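You operate a simulated robot arm through the tools that you are given. There is no shell and no other tool.

You are at the controls of a simulated two-armed robot. One attempt, no reset.

Task
Take the lid off the pot labelled "G7" on the top of the pallets and lay it down there.

The check looks at the end state, three seconds after you hand in, the way a careful person would. Anything else that was tipped, shoved, dropped, spilled or broken makes it a failure. Lids that push on must go on centred and level and be pressed home; caps that screw on are set level and turned clockwise until they are tight.

Robot
Two 7-joint arms with two-finger grippers on one trunk, on a base that moves. Base frame: it is fixed to the floor where the robot stands at the start and does not move with it; the origin is under the middle of the robot, x ahead of it, y to its left, z up; the surface under the hand at the start is at about z = 432. Readings come in mm, rad, newtons and seconds.
The left shoulder is at the start at [88, 175, 1050], the right one opposite. With the tool pointing down near the work surface each hand reaches from about 100 to 820 mm from the robot's upright axis, wherever it stands, measured 20 degrees to its own side. Payload 2.94 kg a hand.
Tool frame (each hand has its own): the origin (TCP) lies between the finger pads and is the grasp point; the fingertips stand 30 mm ahead of it; z points along the fingers, y is the line along which they close. The gripper opens to 138 mm; its body begins 109 mm behind the TCP.
Orientation is told as [roll, pitch, yaw] about the base's x, y, z axes, in that order, counted from this pose: with the fingers straight down and closing along the base's y, the tool's x points along the base's -x, its y along +y and its z along -z.

Tools
- The arms move only by the tool jog_arm. It takes "left_rows", "right_rows" or both (then of equal length, played together; a hand with none holds still); each is a list of rows, each a list of 3 entries, a list of its own where there are three numbers: the shift along the tool's x, y, z in mm, then the turn, a rotation vector about the tool's x, y, z in rad, then the finger opening in mm, from 0 to 138. In form: [[[x, y, z], [rx, ry, rz], claw], ...]. A call has 1 to 20 rows; each row is the pose to reach, as a shift and turn from the pose commanded when the call began, along the tool's axes at that moment. Rows are played at 5 a second. More than 50 mm and 0.15 rad between two rows, or a gripper value outside its range, and nothing of the call is played. Where a pose cannot be reached the arm comes as near as it can. A force on the tool above 40 N (or 10 N above the force at the start of the call, whichever is more), or a blocked arm, ends the call early, and 0.2 s more pass. The fingers move at their own pace (about 45 mm/s each) and stop on an object; they squeeze with about 30 N. The grip force told is the motor's: it shows also when the fingers shut on nothing. Time passes only in rows, and 0.2 s behind the last, so rows that repeat a pose let the fingers close. The reply holds the time, the measured pose of the TCP, the force on the tool along the base axes, the opening and the grip force, in the units named above and with some noise, with the torque about the TCP (base axes, N m) and any sound that the robot's microphone picked up, and new pictures: "views" is both (left out), scene, wrist or none (wrist: the cameras of the hands that moved).
- Cameras (640 x 400 px; columns grow to the right, rows downward): "scene" is now at [186.1, 15.5, 1502.4]; the picture's right is [0.13, -0.99, 0.00], its down [-0.89, -0.12, -0.44] and it looks along [0.44, 0.06, -0.90] (base axes); focal length 252 px, centre (320, 200). "left" rides on the left gripper at [71, -19, -146] in its tool frame; the picture's right is [0.26, 0.97, 0.00], its down [-0.85, 0.23, -0.48] and it looks along [-0.46, 0.12, 0.88] (tool axes); focal length 280 px, centre (320, 200). "right" rides on the right gripper at [71, 19, -146] in its tool frame; the picture's right is [-0.26, 0.96, 0.00], its down [-0.85, -0.23, -0.48] and it looks along [-0.46, -0.12, 0.88] (tool axes); focal length 280 px, centre (320, 200).
- slide_trunk(by): moves the trunk up (or, below 0, down) by that many mm; the arms and the scene camera ride with it, the base frame stays. It gives what a move gives, with no picture.
- drive_base(legs): drives the robot by 1 to 6 legs, each [ahead, turn to the left] in mm and rad, along the robot's own axes; the way and the turn of a leg run together, so that a leg with both is an arc; at most 1500 mm and 3.142 rad a leg. The arms and the cameras ride along, it lands a little off, and it stops where it bumps. It gives what a move gives, and a new picture of the scene camera.
- pan_tilt(pan, tilt): turns the head with the scene camera to pan (to the left, within 2.094 rad either way) and tilt (down, from -0.506 to 1.204), counted from straight ahead of the robot (the tilt from the chest, where the trunk bows). It gives what a move gives, and a new picture of the scene camera.
- pixel_to_xyz(camera, pixels): there is no depth. For up to 12 entries [column, row, z] of the newest picture of that camera ("zoom" is the newest enlarged one), the place [x, y] in the base frame at which the ray of that pixel passes the height z, good to about 2 mm, but the place of the scene camera against the robot may be out by one fixed shift of up to 18 mm in any direction. No time passes.
- inspect(camera, box): a new picture of the part [left, top, right, bottom] of that camera's present view, enlarged. No time passes.
- job_done(): hands the job in; it is judged then, once.

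Unless the task says otherwise, let go and move clear before handing in.

The tools are called after "Call:" as a command line: name --argument value ..., lists and objects as JSON in quotes. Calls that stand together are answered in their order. jog_arm: Moves the arms, as the interface text tells. Its arguments: {"type":"object","properties":{"left_rows":{"type":"array"},"right_rows":{"type":"array"},"views":{"type":"string","enum":["both","scene","wrist","none"]}},"required":[]} The other tools are called the same way: slide_trunk (by) moves the trunk up or down; drive_base (legs) drives the base; pan_tilt (pan, tilt) turns the head that bears the scene camera; pixel_to_xyz (camera, pixels) gives the place at which the rays of pixels pass given heights; inspect (camera, box) takes an enlarged picture of a part of a camera's view; job_done () hands the job in.

At the start:

```text
time: 0.0
left_tool_pos: [566.3, 332.6, 835.6]
left_ee_rot: [-0.001, 0.0, 0.001]
left_contact_force: [-0.3, -0.3, 0.1]
left_ft_torque: [0.0, 0.02, 0.02]
left_gripper_width: 137.9
left_grip_force: 0.0
right_tool_pos: [694.9, -137.0, 768.5]
right_ee_rot: [0.0, 0.002, 0.0]
right_contact_force: [-0.5, 1.2, 0.4]
right_ft_torque: [-0.05, 0.02, 0.0]
right_gripper_width: 137.9
right_grip_force: 0.0
trunk travel left (down, up): [-225.0, 509.0]
robot x, y, heading: [-2.0, -0.9, -0.002]
head pan, tilt (commanded): [0.129, 1.114]
```

scene: 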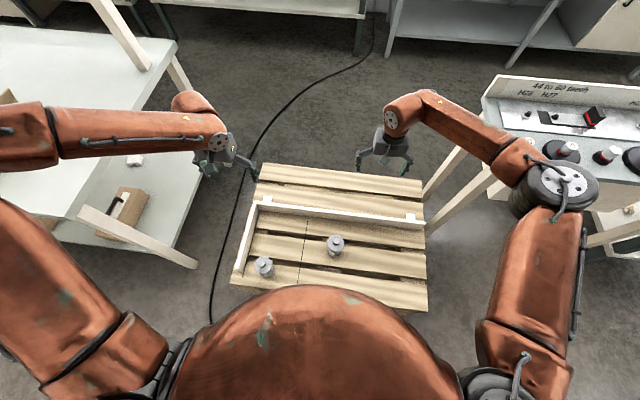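
right: 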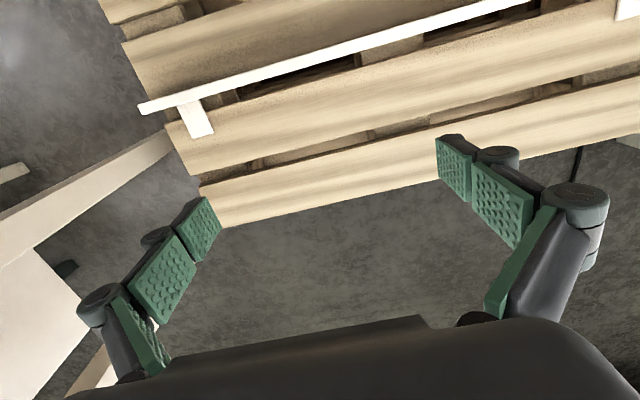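
left: 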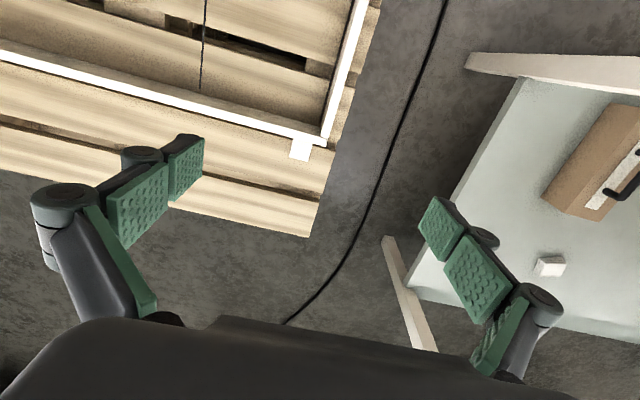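

The scene picture shows two small pots on the pallet, near pixels (264,266) and (335,244), with a white rail around part of the pallet. I'll enlarge them to read the labels.

Call:
inspect --camera "scene" --box '[230, 210, 390, 310]'

Call:
pixel_to_xyz --camera "scene" --pixels '[[264, 266, 432], [335, 244, 432], [264, 266, 500], [335, 244, 500], [255, 203, 432], [425, 225, 432], [230, 283, 432], [427, 310, 432]]'

```text
4.00 times, centred on (310, 260) of scene
```

zoom: 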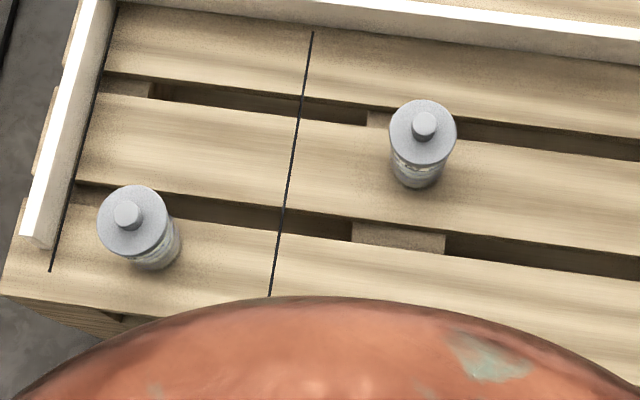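

```text
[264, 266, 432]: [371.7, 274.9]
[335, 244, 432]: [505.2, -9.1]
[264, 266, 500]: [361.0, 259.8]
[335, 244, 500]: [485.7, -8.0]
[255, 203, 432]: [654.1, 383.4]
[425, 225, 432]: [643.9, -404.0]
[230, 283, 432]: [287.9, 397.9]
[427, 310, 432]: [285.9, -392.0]
```

Two lidded pots are visible, but the labels are on their near sides and too small to read at this zoom. I'll enlarge each one further.

Call:
inspect --camera "scene" --box '[315, 230, 355, 260]'

Call:
inspect --camera "scene" --box '[245, 252, 285, 282]'

```text
13.33 times, centred on (335, 245) of scene
```

zoom: 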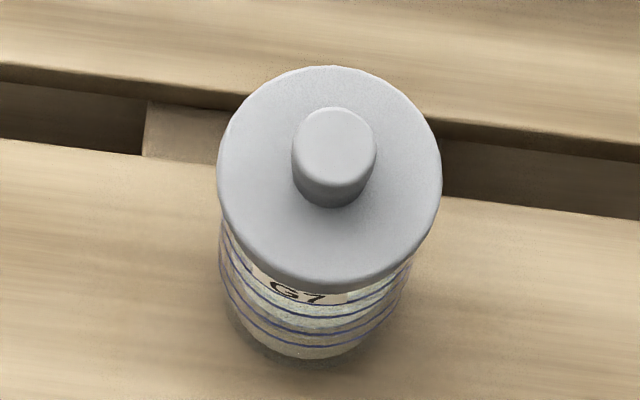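

```text
13.33 times, centred on (265, 267) of scene
```

zoom: 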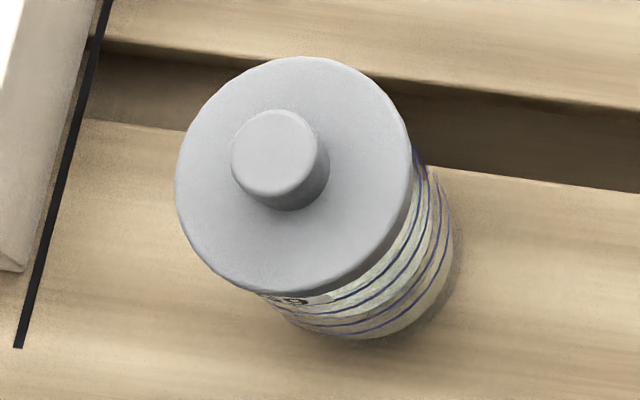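

The pot at (335,244) clearly reads "G7"; the other one, at (264,266), must not be disturbed. I'll bring the right hand back high above the pallet so its wrist camera can see the G7 pot up close.

Call:
jog_arm --right_rows '[[[45, 18, 0], [0, 0, 0], 138], [[90, 36, 0], [0, 0, 0], 138], [[135, 54, 0], [0, 0, 0], 138], [[180, 72, 0], [0, 0, 0], 138], [[225, 90, 0], [0, 0, 0], 138], [[265, 108, 0], [0, 0, 0], 138], [[305, 125, 0], [0, 0, 0], 138]]' --views "both"

```text
time: 1.6
left_tool_pos: [566.6, 332.5, 836.6]
left_ee_rot: [0.001, 0.0, 0.001]
left_contact_force: [0.3, 0.3, 0.0]
left_ft_torque: [0.02, 0.0, 0.04]
left_gripper_width: 138.0
left_grip_force: 0.0
right_tool_pos: [386.0, -11.6, 770.7]
right_ee_rot: [0.0, 0.0, -0.002]
right_contact_force: [0.2, 0.0, -1.3]
right_ft_torque: [-0.02, 0.0, -0.03]
right_gripper_width: 137.9
right_grip_force: 0.0
trunk travel left (down, up): [-225.0, 509.0]
robot x, y, heading: [3.3, 1.1, -0.002]
head pan, tilt (commanded): [0.129, 1.114]
```

scene: 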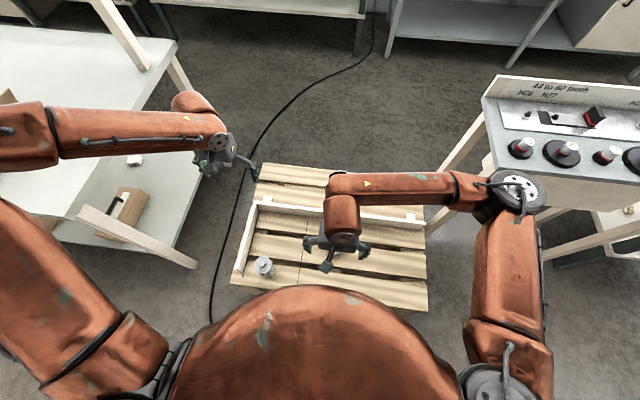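
right: 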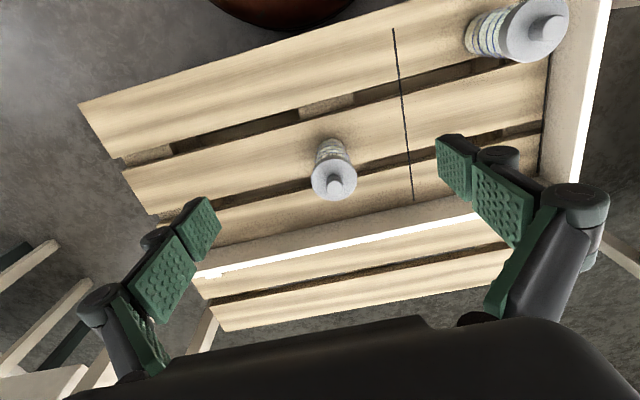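

The right wrist camera now sees the G7 pot at about (335,170), its picture being upside-down relative to mine, with the other pot at (520,30). I'll enlarge it to judge how the lid sits and compute its position.

Call:
inspect --camera "right" --box '[290, 125, 386, 210]'

Call:
pixel_to_xyz --camera "right" --pixels '[[334, 183, 432], [334, 183, 500], [334, 183, 550], [331, 148, 432], [335, 178, 500], [335, 178, 520], [520, 30, 500]]'

Call:
inspect --camera "right" --box '[440, 0, 600, 100]'

```text
4.71 times, centred on (338, 168) of right
```

zoom: 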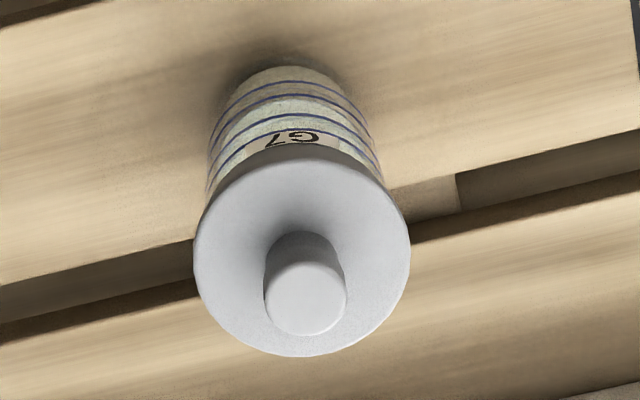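

```text
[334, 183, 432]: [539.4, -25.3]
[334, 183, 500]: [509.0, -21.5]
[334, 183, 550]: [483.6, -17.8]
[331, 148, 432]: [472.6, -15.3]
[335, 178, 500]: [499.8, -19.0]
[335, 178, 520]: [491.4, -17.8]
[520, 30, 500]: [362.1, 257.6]
```

```text
4.00 times, centred on (520, 50) of right
```

zoom: 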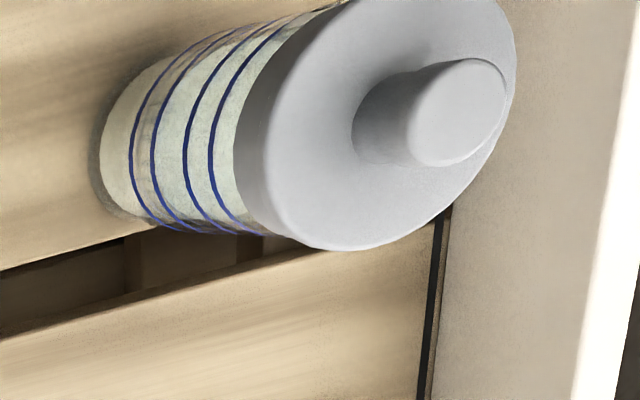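

The G7 pot has a disc lid with a round knob. Rough triangulation puts it near (484,-17), with the lid top near z≈538 and the knob top near z≈565. I'll bring the right hand above it, staying well clear, for a closer second view.

Call:
jog_arm --right_rows '[[[-33, -2, 0], [0, 0, 0], 120], [[-66, -4, 0], [0, 0, 0], 100], [[-98, -6, 0], [0, 0, 0], 90], [[-98, -6, 35], [0, 0, 0], 80], [[-98, -6, 70], [0, 0, 0], 80], [[-98, -6, 90], [0, 0, 0], 80], [[-98, -6, 90], [0, 0, 0], 80]]' --views "both"

```text
time: 3.2
left_tool_pos: [566.4, 332.9, 835.9]
left_ee_rot: [0.0, 0.001, 0.002]
left_contact_force: [0.2, -1.0, -0.5]
left_ft_torque: [0.01, 0.03, 0.01]
left_gripper_width: 138.2
left_grip_force: 0.1
right_tool_pos: [485.1, -16.8, 679.5]
right_ee_rot: [-0.001, 0.001, -0.001]
right_contact_force: [0.2, 1.3, -0.9]
right_ft_torque: [-0.01, 0.0, 0.01]
right_gripper_width: 80.3
right_grip_force: 0.1
trunk travel left (down, up): [-225.0, 509.0]
robot x, y, heading: [-2.9, 2.1, -0.002]
head pan, tilt (commanded): [0.129, 1.114]
```

scene: 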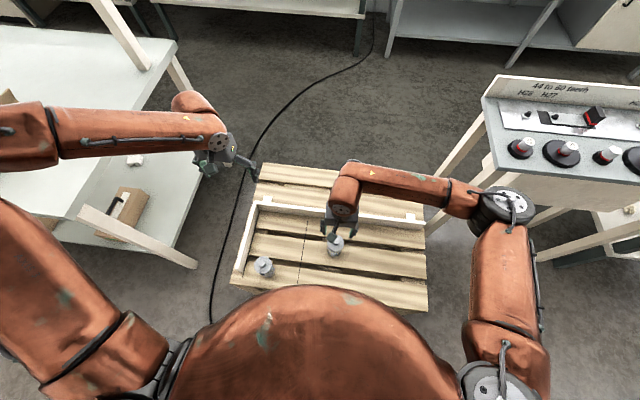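
right: 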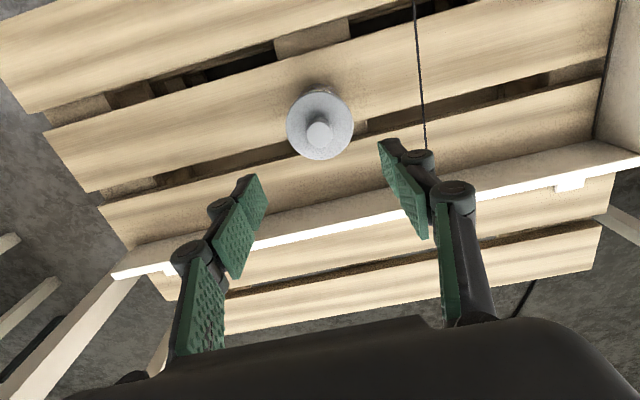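

The knob is at about (320,133) and the lid is centred at about (320,125) in the right wrist view. I'll enlarge it to get exact pixel positions.

Call:
inspect --camera "right" --box '[272, 75, 368, 170]'

Call:
pixel_to_xyz --camera "right" --pixels '[[320, 133, 550], [320, 133, 565], [320, 133, 580], [320, 125, 520], [320, 125, 540], [320, 125, 560]]'

```text
4.21 times, centred on (320, 122) of right
```

zoom: 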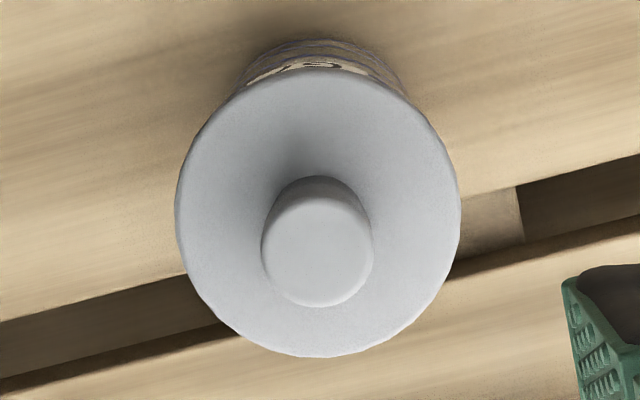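

```text
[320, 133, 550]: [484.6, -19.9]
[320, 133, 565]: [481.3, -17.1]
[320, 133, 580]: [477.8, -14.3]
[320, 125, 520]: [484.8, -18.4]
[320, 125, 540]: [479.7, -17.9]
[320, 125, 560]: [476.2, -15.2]
```

Triangulating from the two views gives the knob top at about (477.5,-14.5,584) and the lid top near z≈559, so the pot is taller than I first thought. I'll move over that point and a bit lower, keeping the fingertips above the knob, to check it with a third view.

Call:
jog_arm --right_rows '[[[7, 2, 10], [0, 0, 0], 70], [[7, 2, 25], [0, 0, 0], 60], [[7, 2, 40], [0, 0, 0], 60], [[7, 2, 40], [0, 0, 0], 60]]' --views "wrist"

Call:
inspect --camera "right" --box '[260, 60, 380, 135]'

```text
time: 4.2
left_tool_pos: [566.5, 331.7, 835.2]
left_ee_rot: [-0.001, 0.002, 0.001]
left_contact_force: [-0.4, 0.3, -0.5]
left_ft_torque: [-0.04, -0.03, 0.01]
left_gripper_width: 138.1
left_grip_force: 0.1
right_tool_pos: [478.2, -14.9, 638.4]
right_ee_rot: [0.001, 0.004, 0.001]
right_contact_force: [-0.2, 0.0, -1.3]
right_ft_torque: [0.03, 0.0, -0.02]
right_gripper_width: 60.0
right_grip_force: 0.1
trunk travel left (down, up): [-225.0, 509.0]
robot x, y, heading: [-1.0, 1.8, -0.0]
head pan, tilt (commanded): [0.129, 1.114]
```

right: 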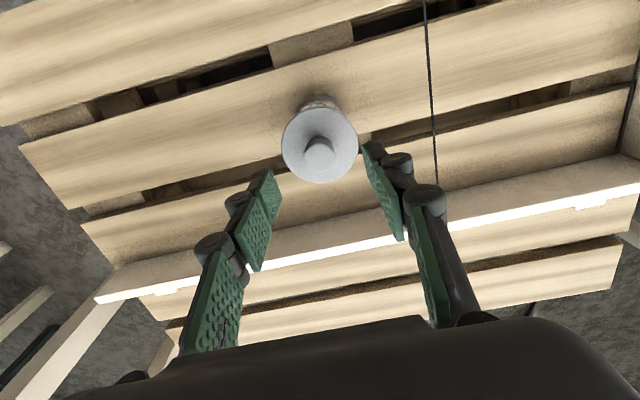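

```text
5.33 times, centred on (320, 98) of right
```

zoom: 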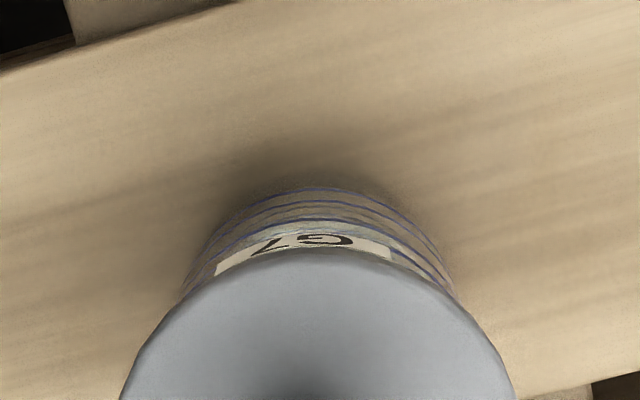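

The lid is now centred near (319,147) with the knob near (319,154) in this third view. I'll enlarge that area for a precise fix.

Call:
inspect --camera "right" --box '[240, 95, 400, 195]'

Call:
pixel_to_xyz --camera "right" --pixels '[[319, 155, 570], [319, 155, 580], [319, 155, 590], [319.5, 146.5, 550], [319.5, 146.5, 560]]'

```text
4.00 times, centred on (320, 145) of right
```

zoom: 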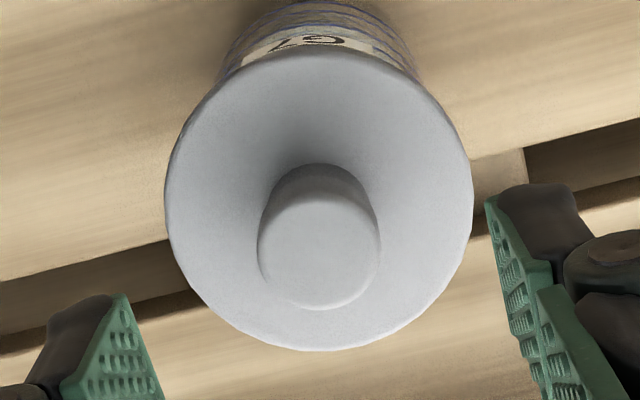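

```text
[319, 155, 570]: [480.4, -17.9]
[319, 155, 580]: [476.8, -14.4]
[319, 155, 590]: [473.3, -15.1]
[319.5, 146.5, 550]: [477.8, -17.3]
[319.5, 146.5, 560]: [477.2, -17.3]
```

The three views agree: knob centre about (477.5,-14.3), knob top near z≈582, lid top near z≈555, knob about 23 mm wide. I'll lower the open fingers around the knob to a TCP height of about 595, without closing yet.

Call:
jog_arm --right_rows '[[[0, 0.5, 12], [0, 0, 0], 60], [[0, 0.5, 24], [0, 0, 0], 60], [[0, 0.5, 34], [0, 0, 0], 60], [[0, 0.5, 43], [0, 0, 0], 60], [[0, 0.5, 43], [0, 0, 0], 60]]' --views "both"

Call:
inspect --camera "right" --box '[220, 100, 420, 225]'

```text
time: 5.4
left_tool_pos: [566.3, 331.4, 835.7]
left_ee_rot: [0.0, -0.002, 0.002]
left_contact_force: [0.6, 0.4, -1.0]
left_ft_torque: [0.02, -0.03, 0.01]
left_gripper_width: 137.8
left_grip_force: 0.0
right_tool_pos: [478.5, -14.8, 597.0]
right_ee_rot: [-0.002, 0.001, 0.001]
right_contact_force: [-0.6, 0.0, -0.7]
right_ft_torque: [0.03, -0.02, -0.01]
right_gripper_width: 60.3
right_grip_force: 0.0
trunk travel left (down, up): [-225.0, 509.0]
robot x, y, heading: [-1.1, 2.8, -0.0]
head pan, tilt (commanded): [0.129, 1.114]
```

scene: 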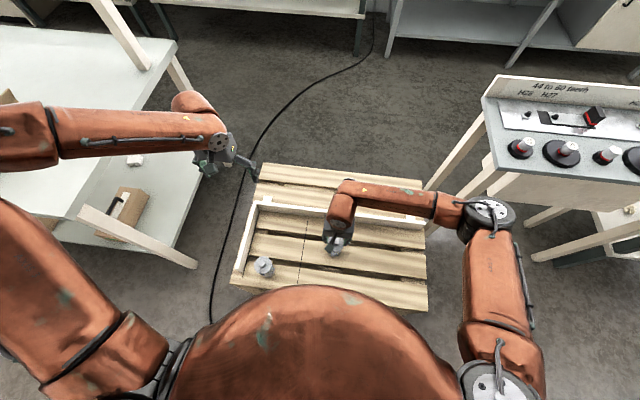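
right: 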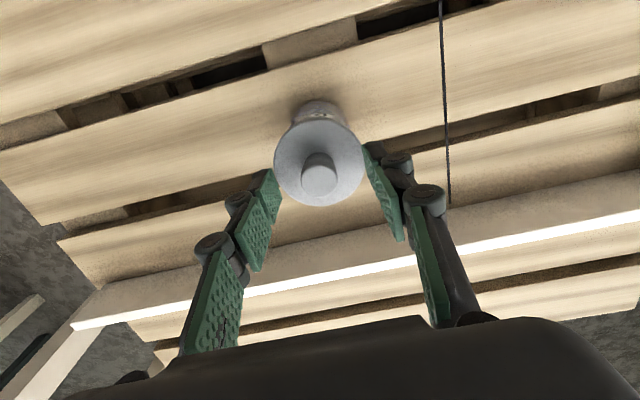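

```text
3.20 times, centred on (320, 162) of right
```

zoom: 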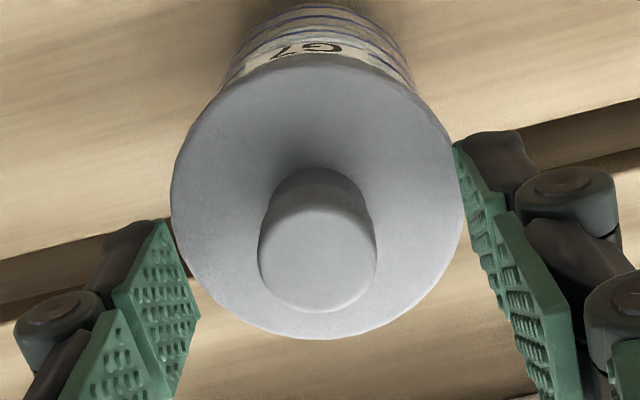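

The knob is at (319,180) in this view, squarely between the pads, with no contact force. I'll lower 6 mm and close gently on the knob.

Call:
jog_arm --right_rows '[[[0, 0, 3], [0, 0, 0], 60], [[0, 0, 6], [0, 0, 0], 60], [[0, 0, 6], [0, 0, 0], 45], [[0, 0, 6], [0, 0, 0], 35], [[0, 0, 6], [0, 0, 0], 25], [[0, 0, 6], [0, 0, 0], 15], [[0, 0, 6], [0, 0, 0], 10], [[0, 0, 6], [0, 0, 0], 10]]' --views "both"

Call:
inspect --camera "right" --box '[220, 100, 420, 225]'

```text
time: 7.2
left_tool_pos: [565.8, 331.8, 835.6]
left_ee_rot: [0.0, 0.0, 0.002]
left_contact_force: [-0.1, 0.3, -0.7]
left_ft_torque: [-0.01, 0.01, -0.01]
left_gripper_width: 137.9
left_grip_force: 0.1
right_tool_pos: [479.3, -16.2, 590.1]
right_ee_rot: [0.0, 0.002, 0.0]
right_contact_force: [1.4, 1.4, 0.4]
right_ft_torque: [-0.04, 0.01, -0.04]
right_gripper_width: 21.5
right_grip_force: 29.9
trunk travel left (down, up): [-225.0, 509.0]
robot x, y, heading: [2.7, 0.8, -0.003]
head pan, tilt (commanded): [0.129, 1.114]
heard: snap
```

scene: 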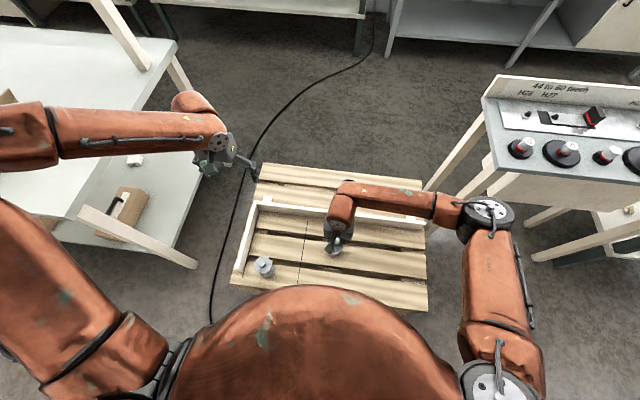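
right: 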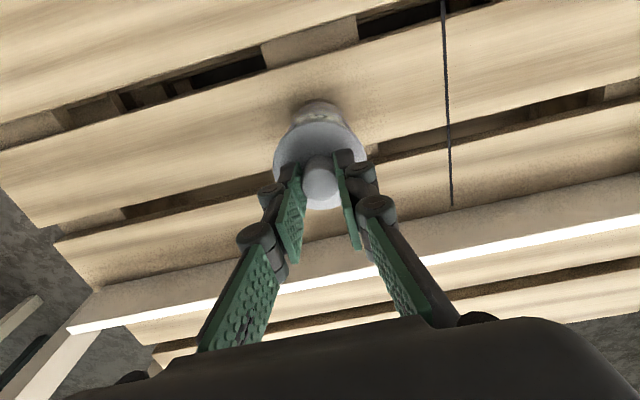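

```text
3.20 times, centred on (320, 162) of right
```

zoom: 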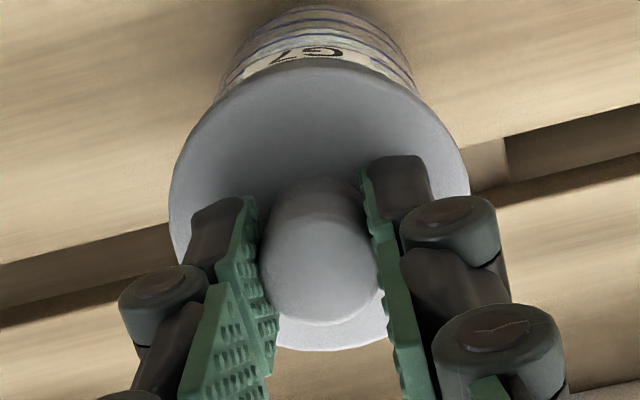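

The grip holds the knob (21.5 mm, 30 N); a "snap" was heard, and the view shows the lid still seated and the pot unmoved. I'll lift slowly by just 4 mm and watch the force to learn whether the lid is loose or brings the pot with it.

Call:
jog_arm --right_rows '[[[0, 0, -1], [0, 0, 0], 10], [[0, 0, -2], [0, 0, 0], 10], [[0, 0, -3], [0, 0, 0], 10], [[0, 0, -4], [0, 0, 0], 10], [[0, 0, -4], [0, 0, 0], 10]]' --views "wrist"

Call:
inspect --camera "right" --box '[220, 75, 420, 200]'

```text
time: 8.4
left_tool_pos: [565.4, 331.7, 836.4]
left_ee_rot: [-0.002, 0.001, 0.001]
left_contact_force: [-0.2, 0.1, 0.0]
left_ft_torque: [-0.01, 0.04, -0.03]
left_gripper_width: 137.9
left_grip_force: 0.1
right_tool_pos: [478.6, -15.2, 594.0]
right_ee_rot: [0.001, -0.002, 0.0]
right_contact_force: [-0.2, 0.5, -0.1]
right_ft_torque: [-0.01, 0.02, 0.03]
right_gripper_width: 21.7
right_grip_force: 30.0
trunk travel left (down, up): [-225.0, 509.0]
robot x, y, heading: [-2.8, 3.5, 0.001]
head pan, tilt (commanded): [0.129, 1.114]
```

right: 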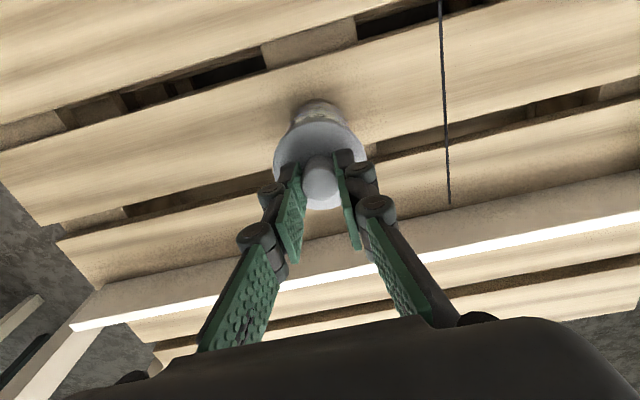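

```text
3.20 times, centred on (320, 138) of right
```

zoom: 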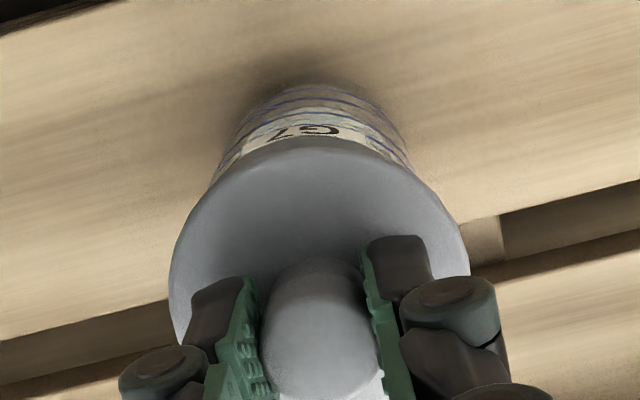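

The force stayed near zero after a 4 mm lift, so either the lid is off and very light or the fingers slid up the knob. I'll compare with the same crop as before the lift.

Call:
inspect --camera "right" --box '[220, 100, 420, 225]'

Call:
inspect --camera "scene" --box '[310, 220, 366, 260]'

```text
3.20 times, centred on (320, 162) of right
```

zoom: 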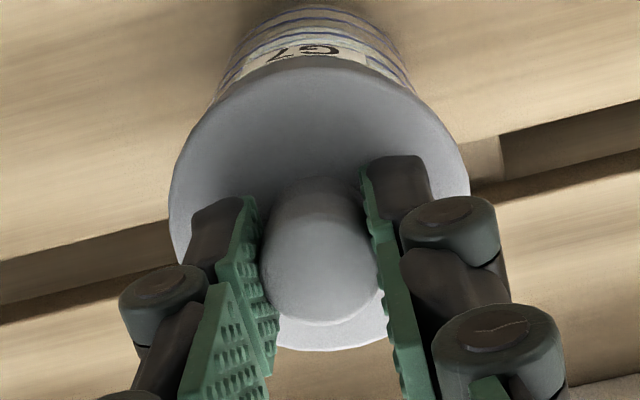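

```text
10.00 times, centred on (338, 240) of scene
```

zoom: 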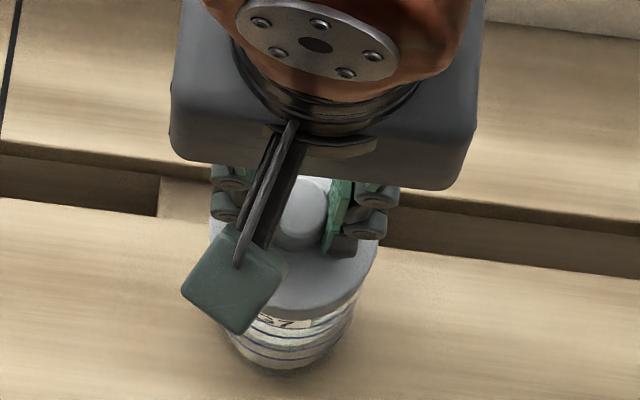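

The crop is nearly identical, so the lid moved with the hand, and the force change is too small to include the whole pot. I'll raise another 8 mm slowly and check whether the pot stays behind.

Call:
jog_arm --right_rows '[[[0, 0, -2], [0, 0, 0], 10], [[0, 0, -4], [0, 0, 0], 10], [[0, 0, -6], [0, 0, 0], 10], [[0, 0, -8], [0, 0, 0], 10], [[0, 0, -8], [0, 0, 0], 10]]' --views "wrist"

Call:
inspect --camera "right" --box '[220, 100, 420, 225]'

Call:
inspect --camera "scene" --box '[310, 220, 366, 260]'

```text
time: 9.6
left_tool_pos: [567.2, 333.1, 835.8]
left_ee_rot: [0.0, 0.0, 0.001]
left_contact_force: [0.3, -0.6, -0.3]
left_ft_torque: [0.0, 0.05, 0.02]
left_gripper_width: 138.1
left_grip_force: 0.1
right_tool_pos: [479.1, -15.6, 602.4]
right_ee_rot: [0.001, 0.002, 0.001]
right_contact_force: [0.2, -0.2, -0.2]
right_ft_torque: [-0.01, 0.02, 0.0]
right_gripper_width: 21.7
right_grip_force: 29.2
trunk travel left (down, up): [-225.0, 509.0]
robot x, y, heading: [-3.3, -1.5, 0.001]
head pan, tilt (commanded): [0.129, 1.114]
```

right: 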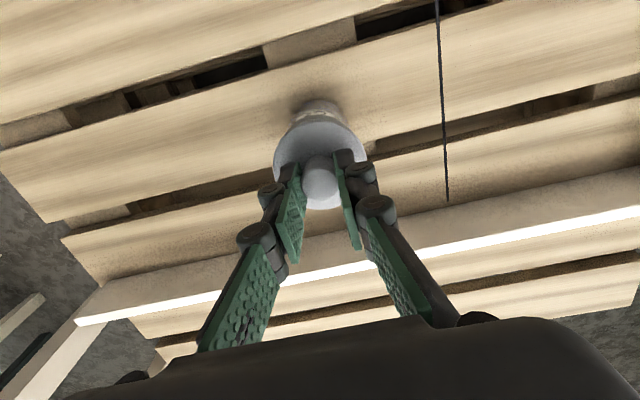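

```text
3.20 times, centred on (320, 162) of right
```

zoom: 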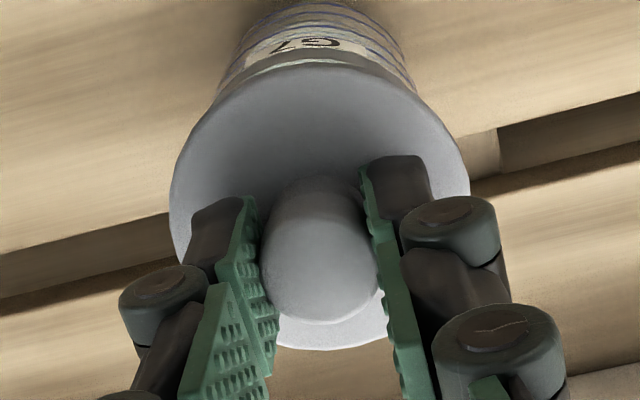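

```text
10.00 times, centred on (338, 240) of scene
```

zoom: 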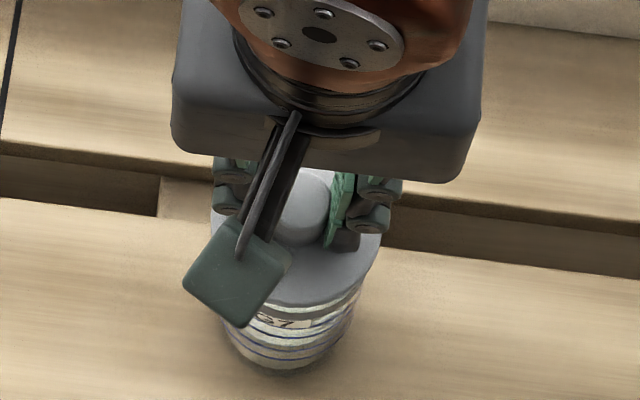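

The pot clearly stays put (more of the body above the "G7" label is now visible) and the lid rises freely. I'll lift straight up another 90 mm to clear the pot.

Call:
jog_arm --right_rows '[[[0, 0, -5], [0, 0, 0], 10], [[0, 0, -12], [0, 0, 0], 10], [[0, 0, -22], [0, 0, 0], 10], [[0, 0, -35], [0, 0, 0], 10], [[0, 0, -50], [0, 0, 0], 10], [[0, 0, -65], [0, 0, 0], 10], [[0, 0, -80], [0, 0, 0], 10], [[0, 0, -90], [0, 0, 0], 10], [[0, 0, -90], [0, 0, 0], 10]]' --views "both"

Call:
inspect --camera "scene" --box '[290, 200, 386, 260]'

Call:
inspect --camera "right" --box '[220, 80, 420, 205]'

```text
time: 11.6
left_tool_pos: [567.0, 331.8, 836.5]
left_ee_rot: [0.001, 0.0, 0.0]
left_contact_force: [-0.1, 1.1, -0.4]
left_ft_torque: [-0.02, 0.0, -0.01]
left_gripper_width: 138.0
left_grip_force: 0.1
right_tool_pos: [479.2, -17.2, 692.2]
right_ee_rot: [-0.001, 0.0, -0.001]
right_contact_force: [-0.3, -0.1, -0.3]
right_ft_torque: [0.01, -0.03, -0.01]
right_gripper_width: 21.5
right_grip_force: 29.6
trunk travel left (down, up): [-225.0, 509.0]
robot x, y, heading: [1.2, 0.3, -0.001]
head pan, tilt (commanded): [0.129, 1.114]
```

scene: 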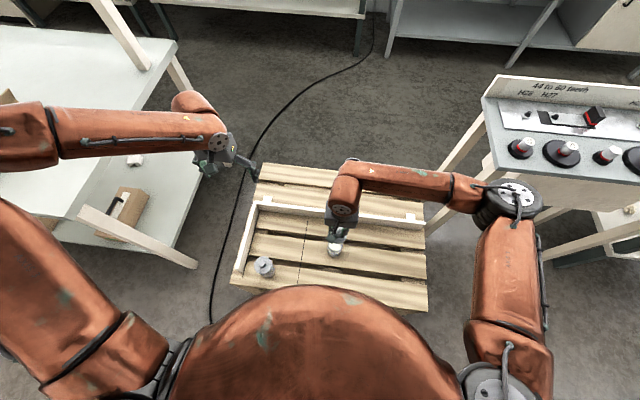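
right: 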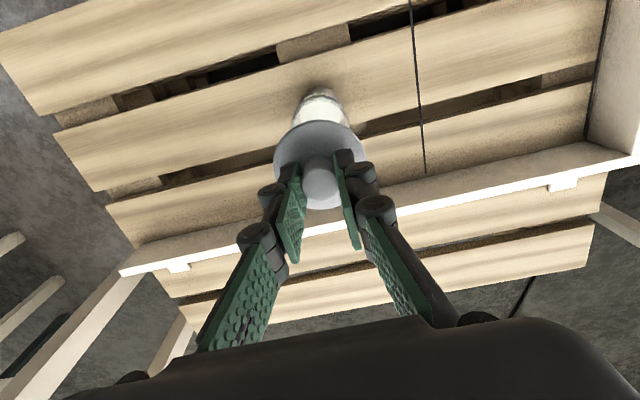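

```text
6.67 times, centred on (338, 230) of scene
```

zoom: 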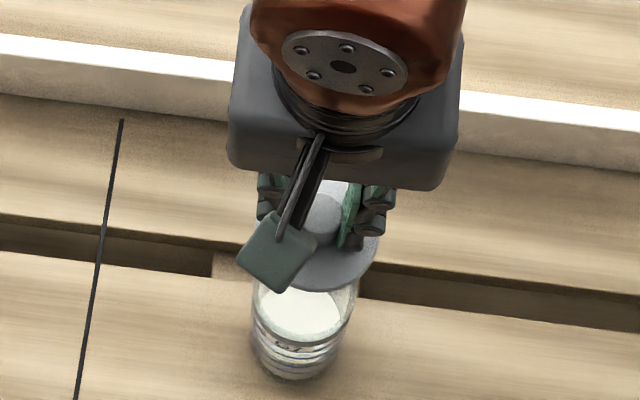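

```text
3.20 times, centred on (320, 142) of right
```

zoom: 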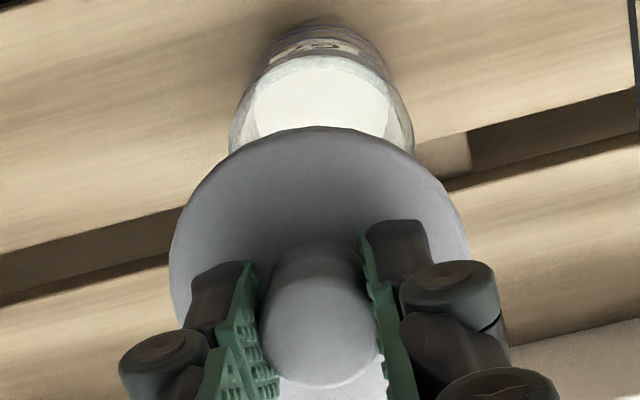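

The lid is off and in the grip, and the pot stands upright with white contents. Next I'll find a clear spot on the slat to the right (toward -y), using the wrist view to locate the slat edges.

Call:
inspect --camera "right" --box '[40, 60, 280, 210]'

```text
2.67 times, centred on (160, 135) of right
```

zoom: 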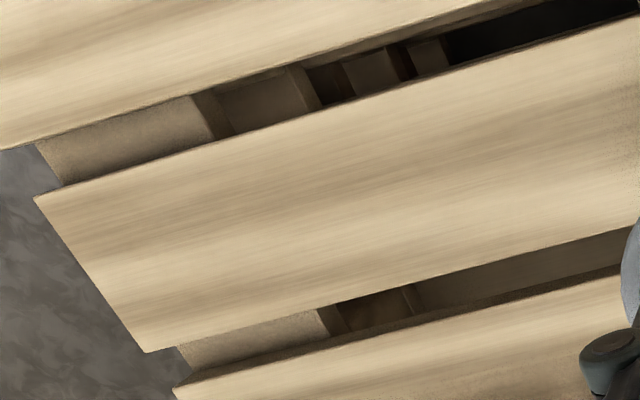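

Call:
pixel_to_xyz --camera "zoom" --pixels '[[35, 198, 432], [147, 351, 432], [300, 113, 432], [420, 275, 432], [500, 55, 432], [560, 245, 432], [175, 390, 432], [0, 148, 432]]'

```text
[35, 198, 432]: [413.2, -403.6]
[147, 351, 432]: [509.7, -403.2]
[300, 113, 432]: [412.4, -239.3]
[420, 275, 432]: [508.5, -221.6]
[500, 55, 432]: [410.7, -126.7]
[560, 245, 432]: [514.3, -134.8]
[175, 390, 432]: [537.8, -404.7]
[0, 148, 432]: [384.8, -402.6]
```

The pot's slat spans x≈412–510 and is clear to y≈-403, so I'll lay the lid at about (461,-190). I'll move there at the current height and then descend part-way to z≈560.

Call:
jog_arm --right_rows '[[[3, -20, 0], [0, 0, 0], 10], [[6, -50, 0], [0, 0, 0], 10], [[10, -80, 0], [0, 0, 0], 10], [[13, -110, 0], [0, 0, 0], 10], [[16, -140, 0], [0, 0, 0], 10], [[18, -165, 0], [0, 0, 0], 10], [[18, -174, 0], [0, 0, 0], 10], [[18, -174, 25], [0, 0, 0], 10], [[18, -174, 55], [0, 0, 0], 10], [[18, -174, 85], [0, 0, 0], 10], [[18, -174, 115], [0, 0, 0], 10], [[18, -174, 132], [0, 0, 0], 10], [[18, -174, 132], [0, 0, 0], 10]]' --views "both"

Call:
inspect --camera "scene" --box '[315, 215, 411, 275]'

Call:
inspect --camera "right" --box '[220, 80, 420, 205]'

```text
time: 14.4
left_tool_pos: [566.0, 332.5, 836.3]
left_ee_rot: [-0.002, 0.0, 0.001]
left_contact_force: [0.2, -0.8, 0.3]
left_ft_torque: [-0.03, -0.01, -0.01]
left_gripper_width: 137.7
left_grip_force: 0.1
right_tool_pos: [460.4, -191.4, 559.8]
right_ee_rot: [0.001, 0.002, 0.001]
right_contact_force: [-0.1, 0.2, -1.0]
right_ft_torque: [-0.01, -0.02, 0.0]
right_gripper_width: 21.8
right_grip_force: 30.0
trunk travel left (down, up): [-225.0, 509.0]
robot x, y, heading: [1.7, -2.9, 0.003]
head pan, tilt (commanded): [0.129, 1.114]
```

scene: 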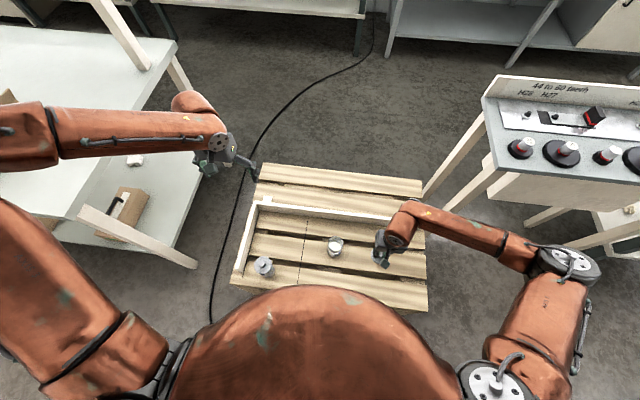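
right: 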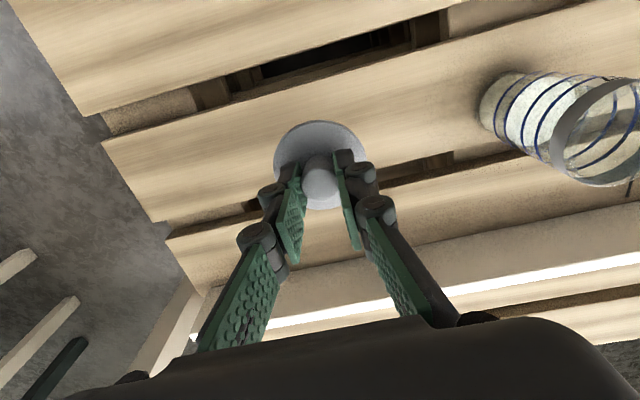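

```text
6.67 times, centred on (363, 245) of scene
```

zoom: 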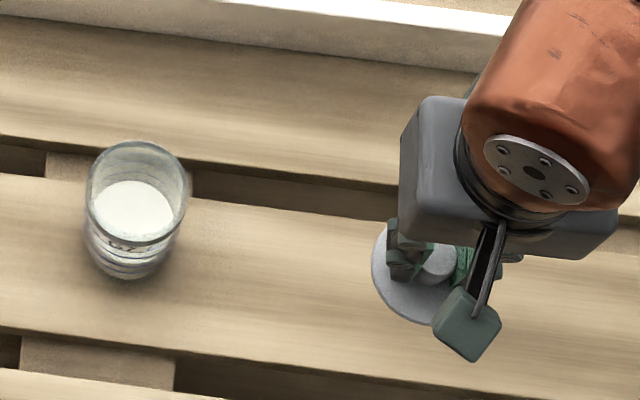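

```text
3.20 times, centred on (320, 142) of right
```

zoom: 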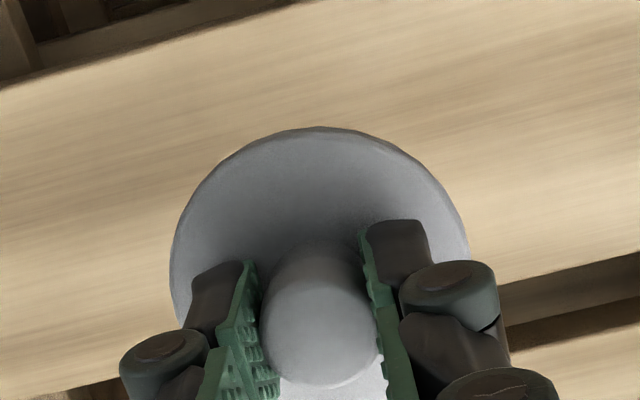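

The open pot stands undisturbed and the lid hangs over the middle of the clear slat. I'll lower to about z=515, then continue in small steps watching for contact force.

Call:
jog_arm --right_rows '[[[0, 0, 15], [0, 0, 0], 10], [[0, 0, 30], [0, 0, 0], 10], [[0, 0, 40], [0, 0, 0], 10], [[0, 0, 46], [0, 0, 0], 10], [[0, 0, 50], [0, 0, 0], 10], [[0, 0, 50], [0, 0, 0], 10]]' --views "wrist"

Call:
inspect --camera "scene" --box '[350, 230, 414, 270]'

Call:
inspect --camera "right" --box '[220, 80, 420, 205]'

```text
time: 15.8
left_tool_pos: [567.0, 331.3, 836.2]
left_ee_rot: [0.0, 0.001, 0.001]
left_contact_force: [-0.1, -0.9, 0.6]
left_ft_torque: [0.01, -0.03, 0.0]
left_gripper_width: 138.0
left_grip_force: 0.1
right_tool_pos: [459.6, -187.9, 509.5]
right_ee_rot: [0.0, 0.001, 0.0]
right_contact_force: [-0.3, -1.3, 0.8]
right_ft_torque: [-0.02, 0.02, -0.02]
right_gripper_width: 21.6
right_grip_force: 30.7
trunk travel left (down, up): [-225.0, 509.0]
robot x, y, heading: [-3.5, 1.9, -0.001]
head pan, tilt (commanded): [0.129, 1.114]
```

right: 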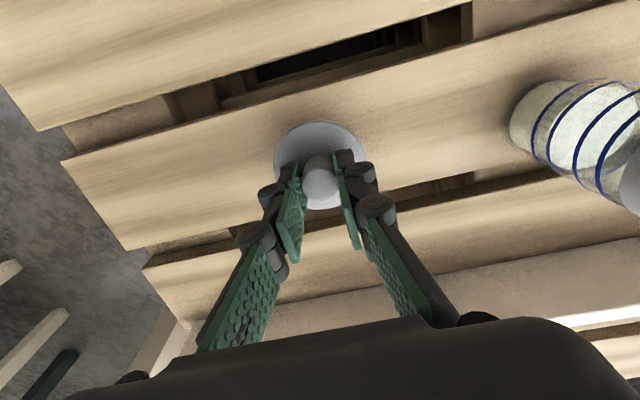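

```text
10.00 times, centred on (382, 250) of scene
```

zoom: 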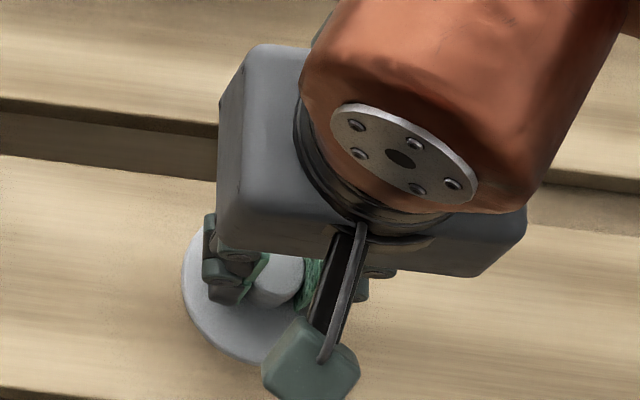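

```text
3.20 times, centred on (320, 142) of right
```

zoom: 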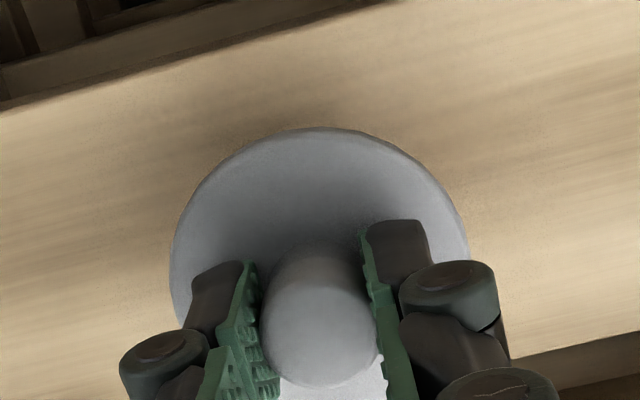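

No contact yet (force about 0.8 N at z=509.5). I'll lower 8 mm more in 2 mm steps.

Call:
jog_arm --right_rows '[[[0, 0, 2], [0, 0, 0], 10], [[0, 0, 4], [0, 0, 0], 10], [[0, 0, 6], [0, 0, 0], 10], [[0, 0, 8], [0, 0, 0], 10]]' --views "none"

```text
time: 16.8
left_tool_pos: [566.1, 331.3, 835.9]
left_ee_rot: [-0.001, 0.0, 0.001]
left_contact_force: [-0.1, -0.2, 0.8]
left_ft_torque: [0.02, -0.01, 0.03]
left_gripper_width: 138.3
left_grip_force: 0.0
right_tool_pos: [462.2, -189.6, 502.8]
right_ee_rot: [0.0, -0.001, -0.001]
right_contact_force: [0.8, -0.6, -0.3]
right_ft_torque: [0.02, 0.01, -0.01]
right_gripper_width: 21.7
right_grip_force: 30.4
trunk travel left (down, up): [-225.0, 509.0]
robot x, y, heading: [-2.9, -2.0, 0.002]
head pan, tilt (commanded): [0.129, 1.114]
```

Still no contact at z≈502. I'll lower another 6 mm in small steps and watch the picture.

Call:
jog_arm --right_rows '[[[0, 0, 1.5], [0, 0, 0], 10], [[0, 0, 3], [0, 0, 0], 10], [[0, 0, 4.5], [0, 0, 0], 10], [[0, 0, 6], [0, 0, 0], 10]]' --views "wrist"

Call:
inspect --camera "right" --box '[220, 80, 420, 205]'

Call:
inspect --camera "scene" --box '[350, 230, 414, 270]'

```text
time: 17.8
left_tool_pos: [566.5, 332.0, 835.1]
left_ee_rot: [0.001, 0.0, 0.001]
left_contact_force: [-0.3, 0.2, -0.7]
left_ft_torque: [-0.02, 0.03, 0.04]
left_gripper_width: 137.9
left_grip_force: 0.0
right_tool_pos: [461.0, -190.1, 496.9]
right_ee_rot: [-0.001, -0.001, 0.0]
right_contact_force: [0.0, 0.8, -0.3]
right_ft_torque: [-0.01, 0.0, 0.02]
right_gripper_width: 21.6
right_grip_force: 30.2
trunk travel left (down, up): [-225.0, 509.0]
robot x, y, heading: [-0.5, -0.2, 0.0]
head pan, tilt (commanded): [0.129, 1.114]
```

right: 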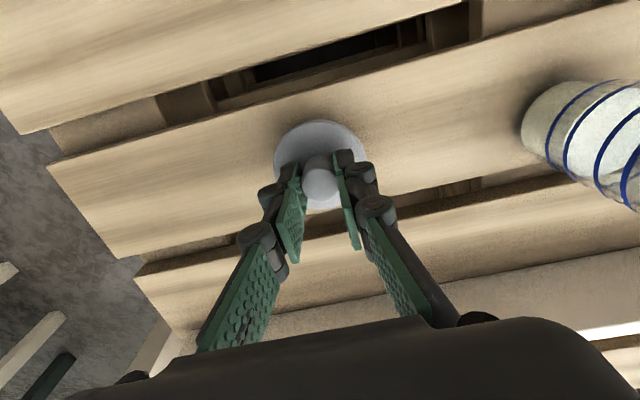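

```text
3.20 times, centred on (320, 142) of right
```

zoom: 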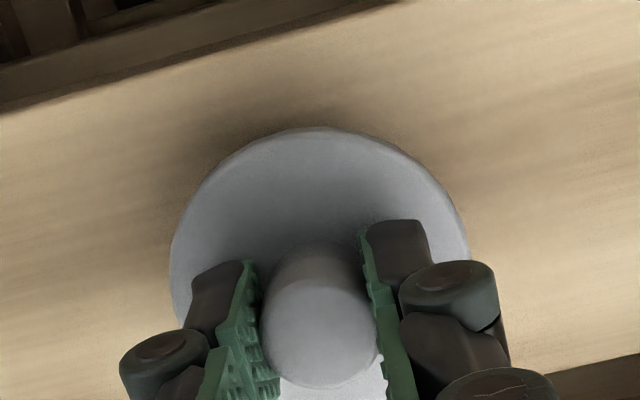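

```text
10.00 times, centred on (382, 250) of scene
```

zoom: 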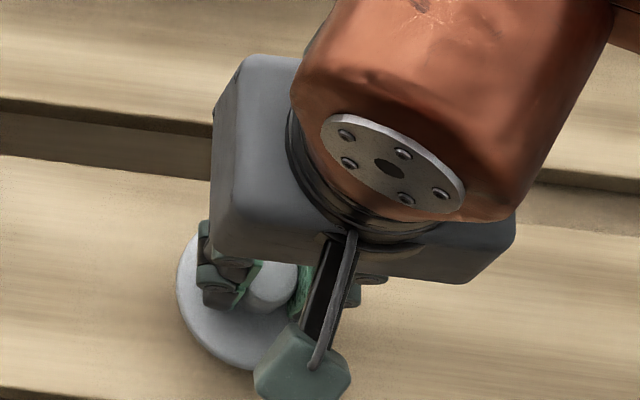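

Still hanging free at z≈497, with the lid's shadow closing in. I'll continue down 6 mm more in fine steps.

Call:
jog_arm --right_rows '[[[0, 0, 1.5], [0, 0, 0], 10], [[0, 0, 3], [0, 0, 0], 10], [[0, 0, 4.5], [0, 0, 0], 10], [[0, 0, 6], [0, 0, 0], 10]]' --views "none"

```text
time: 18.8
left_tool_pos: [567.1, 331.1, 835.7]
left_ee_rot: [0.001, -0.001, 0.002]
left_contact_force: [0.5, 0.0, 0.0]
left_ft_torque: [0.03, 0.0, 0.0]
left_gripper_width: 137.9
left_grip_force: 0.0
right_tool_pos: [461.8, -188.9, 491.6]
right_ee_rot: [0.0, -0.001, 0.001]
right_contact_force: [-0.7, -0.4, -0.1]
right_ft_torque: [0.0, 0.0, -0.01]
right_gripper_width: 21.7
right_grip_force: 30.0
trunk travel left (down, up): [-225.0, 509.0]
robot x, y, heading: [-1.7, 1.7, -0.002]
head pan, tilt (commanded): [0.129, 1.114]
```

No contact force yet at z≈491. I'll go down another 5 mm in 1 mm steps.

Call:
jog_arm --right_rows '[[[0, 0, 1], [0, 0, 0], 10], [[0, 0, 2], [0, 0, 0], 10], [[0, 0, 3], [0, 0, 0], 10], [[0, 0, 4], [0, 0, 0], 10], [[0, 0, 5], [0, 0, 0], 10]]' --views "wrist"

Call:
inspect --camera "right" --box '[220, 80, 420, 205]'

Call:
inspect --camera "scene" --box '[350, 235, 398, 265]'

```text
time: 20.0
left_tool_pos: [566.4, 332.3, 835.6]
left_ee_rot: [0.001, 0.0, 0.003]
left_contact_force: [0.3, -0.5, 0.7]
left_ft_torque: [0.0, -0.02, -0.02]
left_gripper_width: 138.0
left_grip_force: 0.1
right_tool_pos: [460.9, -189.5, 484.7]
right_ee_rot: [0.0, 0.0, 0.0]
right_contact_force: [-0.3, 0.2, -0.2]
right_ft_torque: [0.02, 0.01, 0.0]
right_gripper_width: 21.5
right_grip_force: 29.9
trunk travel left (down, up): [-225.0, 509.0]
robot x, y, heading: [1.1, 3.1, -0.001]
head pan, tilt (commanded): [0.129, 1.114]
```

right: 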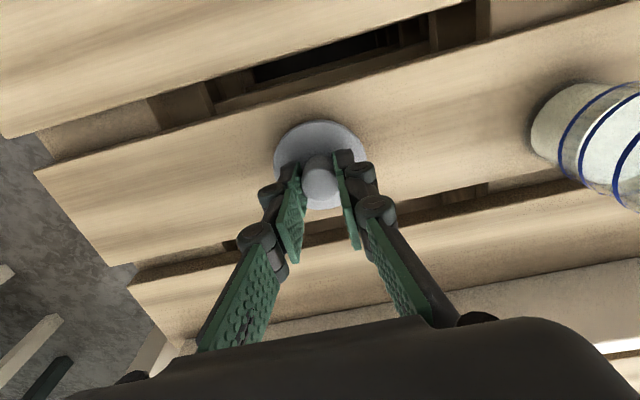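

```text
3.20 times, centred on (320, 142) of right
```

zoom: 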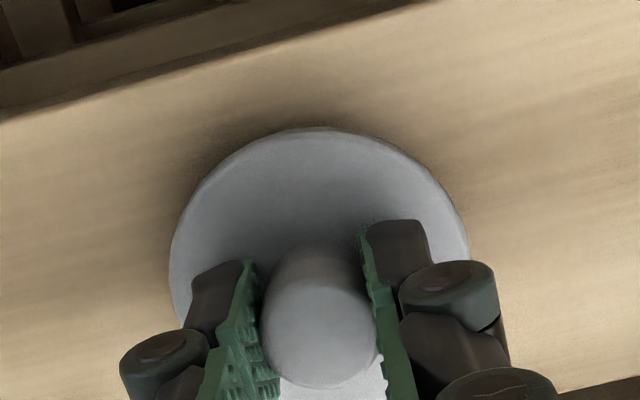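

```text
13.33 times, centred on (374, 250) of scene
```

zoom: 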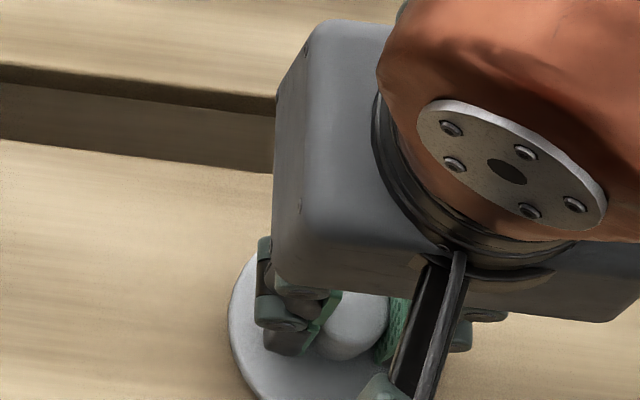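

The shadow is tight around the rim but there's still no contact force at z≈485. I'll go on down in 1 mm steps.

Call:
jog_arm --right_rows '[[[0, 0, 1], [0, 0, 0], 10], [[0, 0, 2], [0, 0, 0], 10], [[0, 0, 3], [0, 0, 0], 10], [[0, 0, 4], [0, 0, 0], 10]]' --views "none"

```text
time: 21.0
left_tool_pos: [566.3, 331.5, 836.5]
left_ee_rot: [0.002, 0.001, 0.002]
left_contact_force: [0.8, -0.8, -0.9]
left_ft_torque: [0.02, 0.02, -0.02]
left_gripper_width: 138.0
left_grip_force: 0.1
right_tool_pos: [461.1, -189.0, 481.7]
right_ee_rot: [-0.002, 0.002, 0.002]
right_contact_force: [0.0, -1.0, 0.4]
right_ft_torque: [-0.01, -0.01, -0.03]
right_gripper_width: 21.3
right_grip_force: 30.3
trunk travel left (down, up): [-225.0, 509.0]
robot x, y, heading: [1.6, -0.8, 0.002]
head pan, tilt (commanded): [0.129, 1.114]
```

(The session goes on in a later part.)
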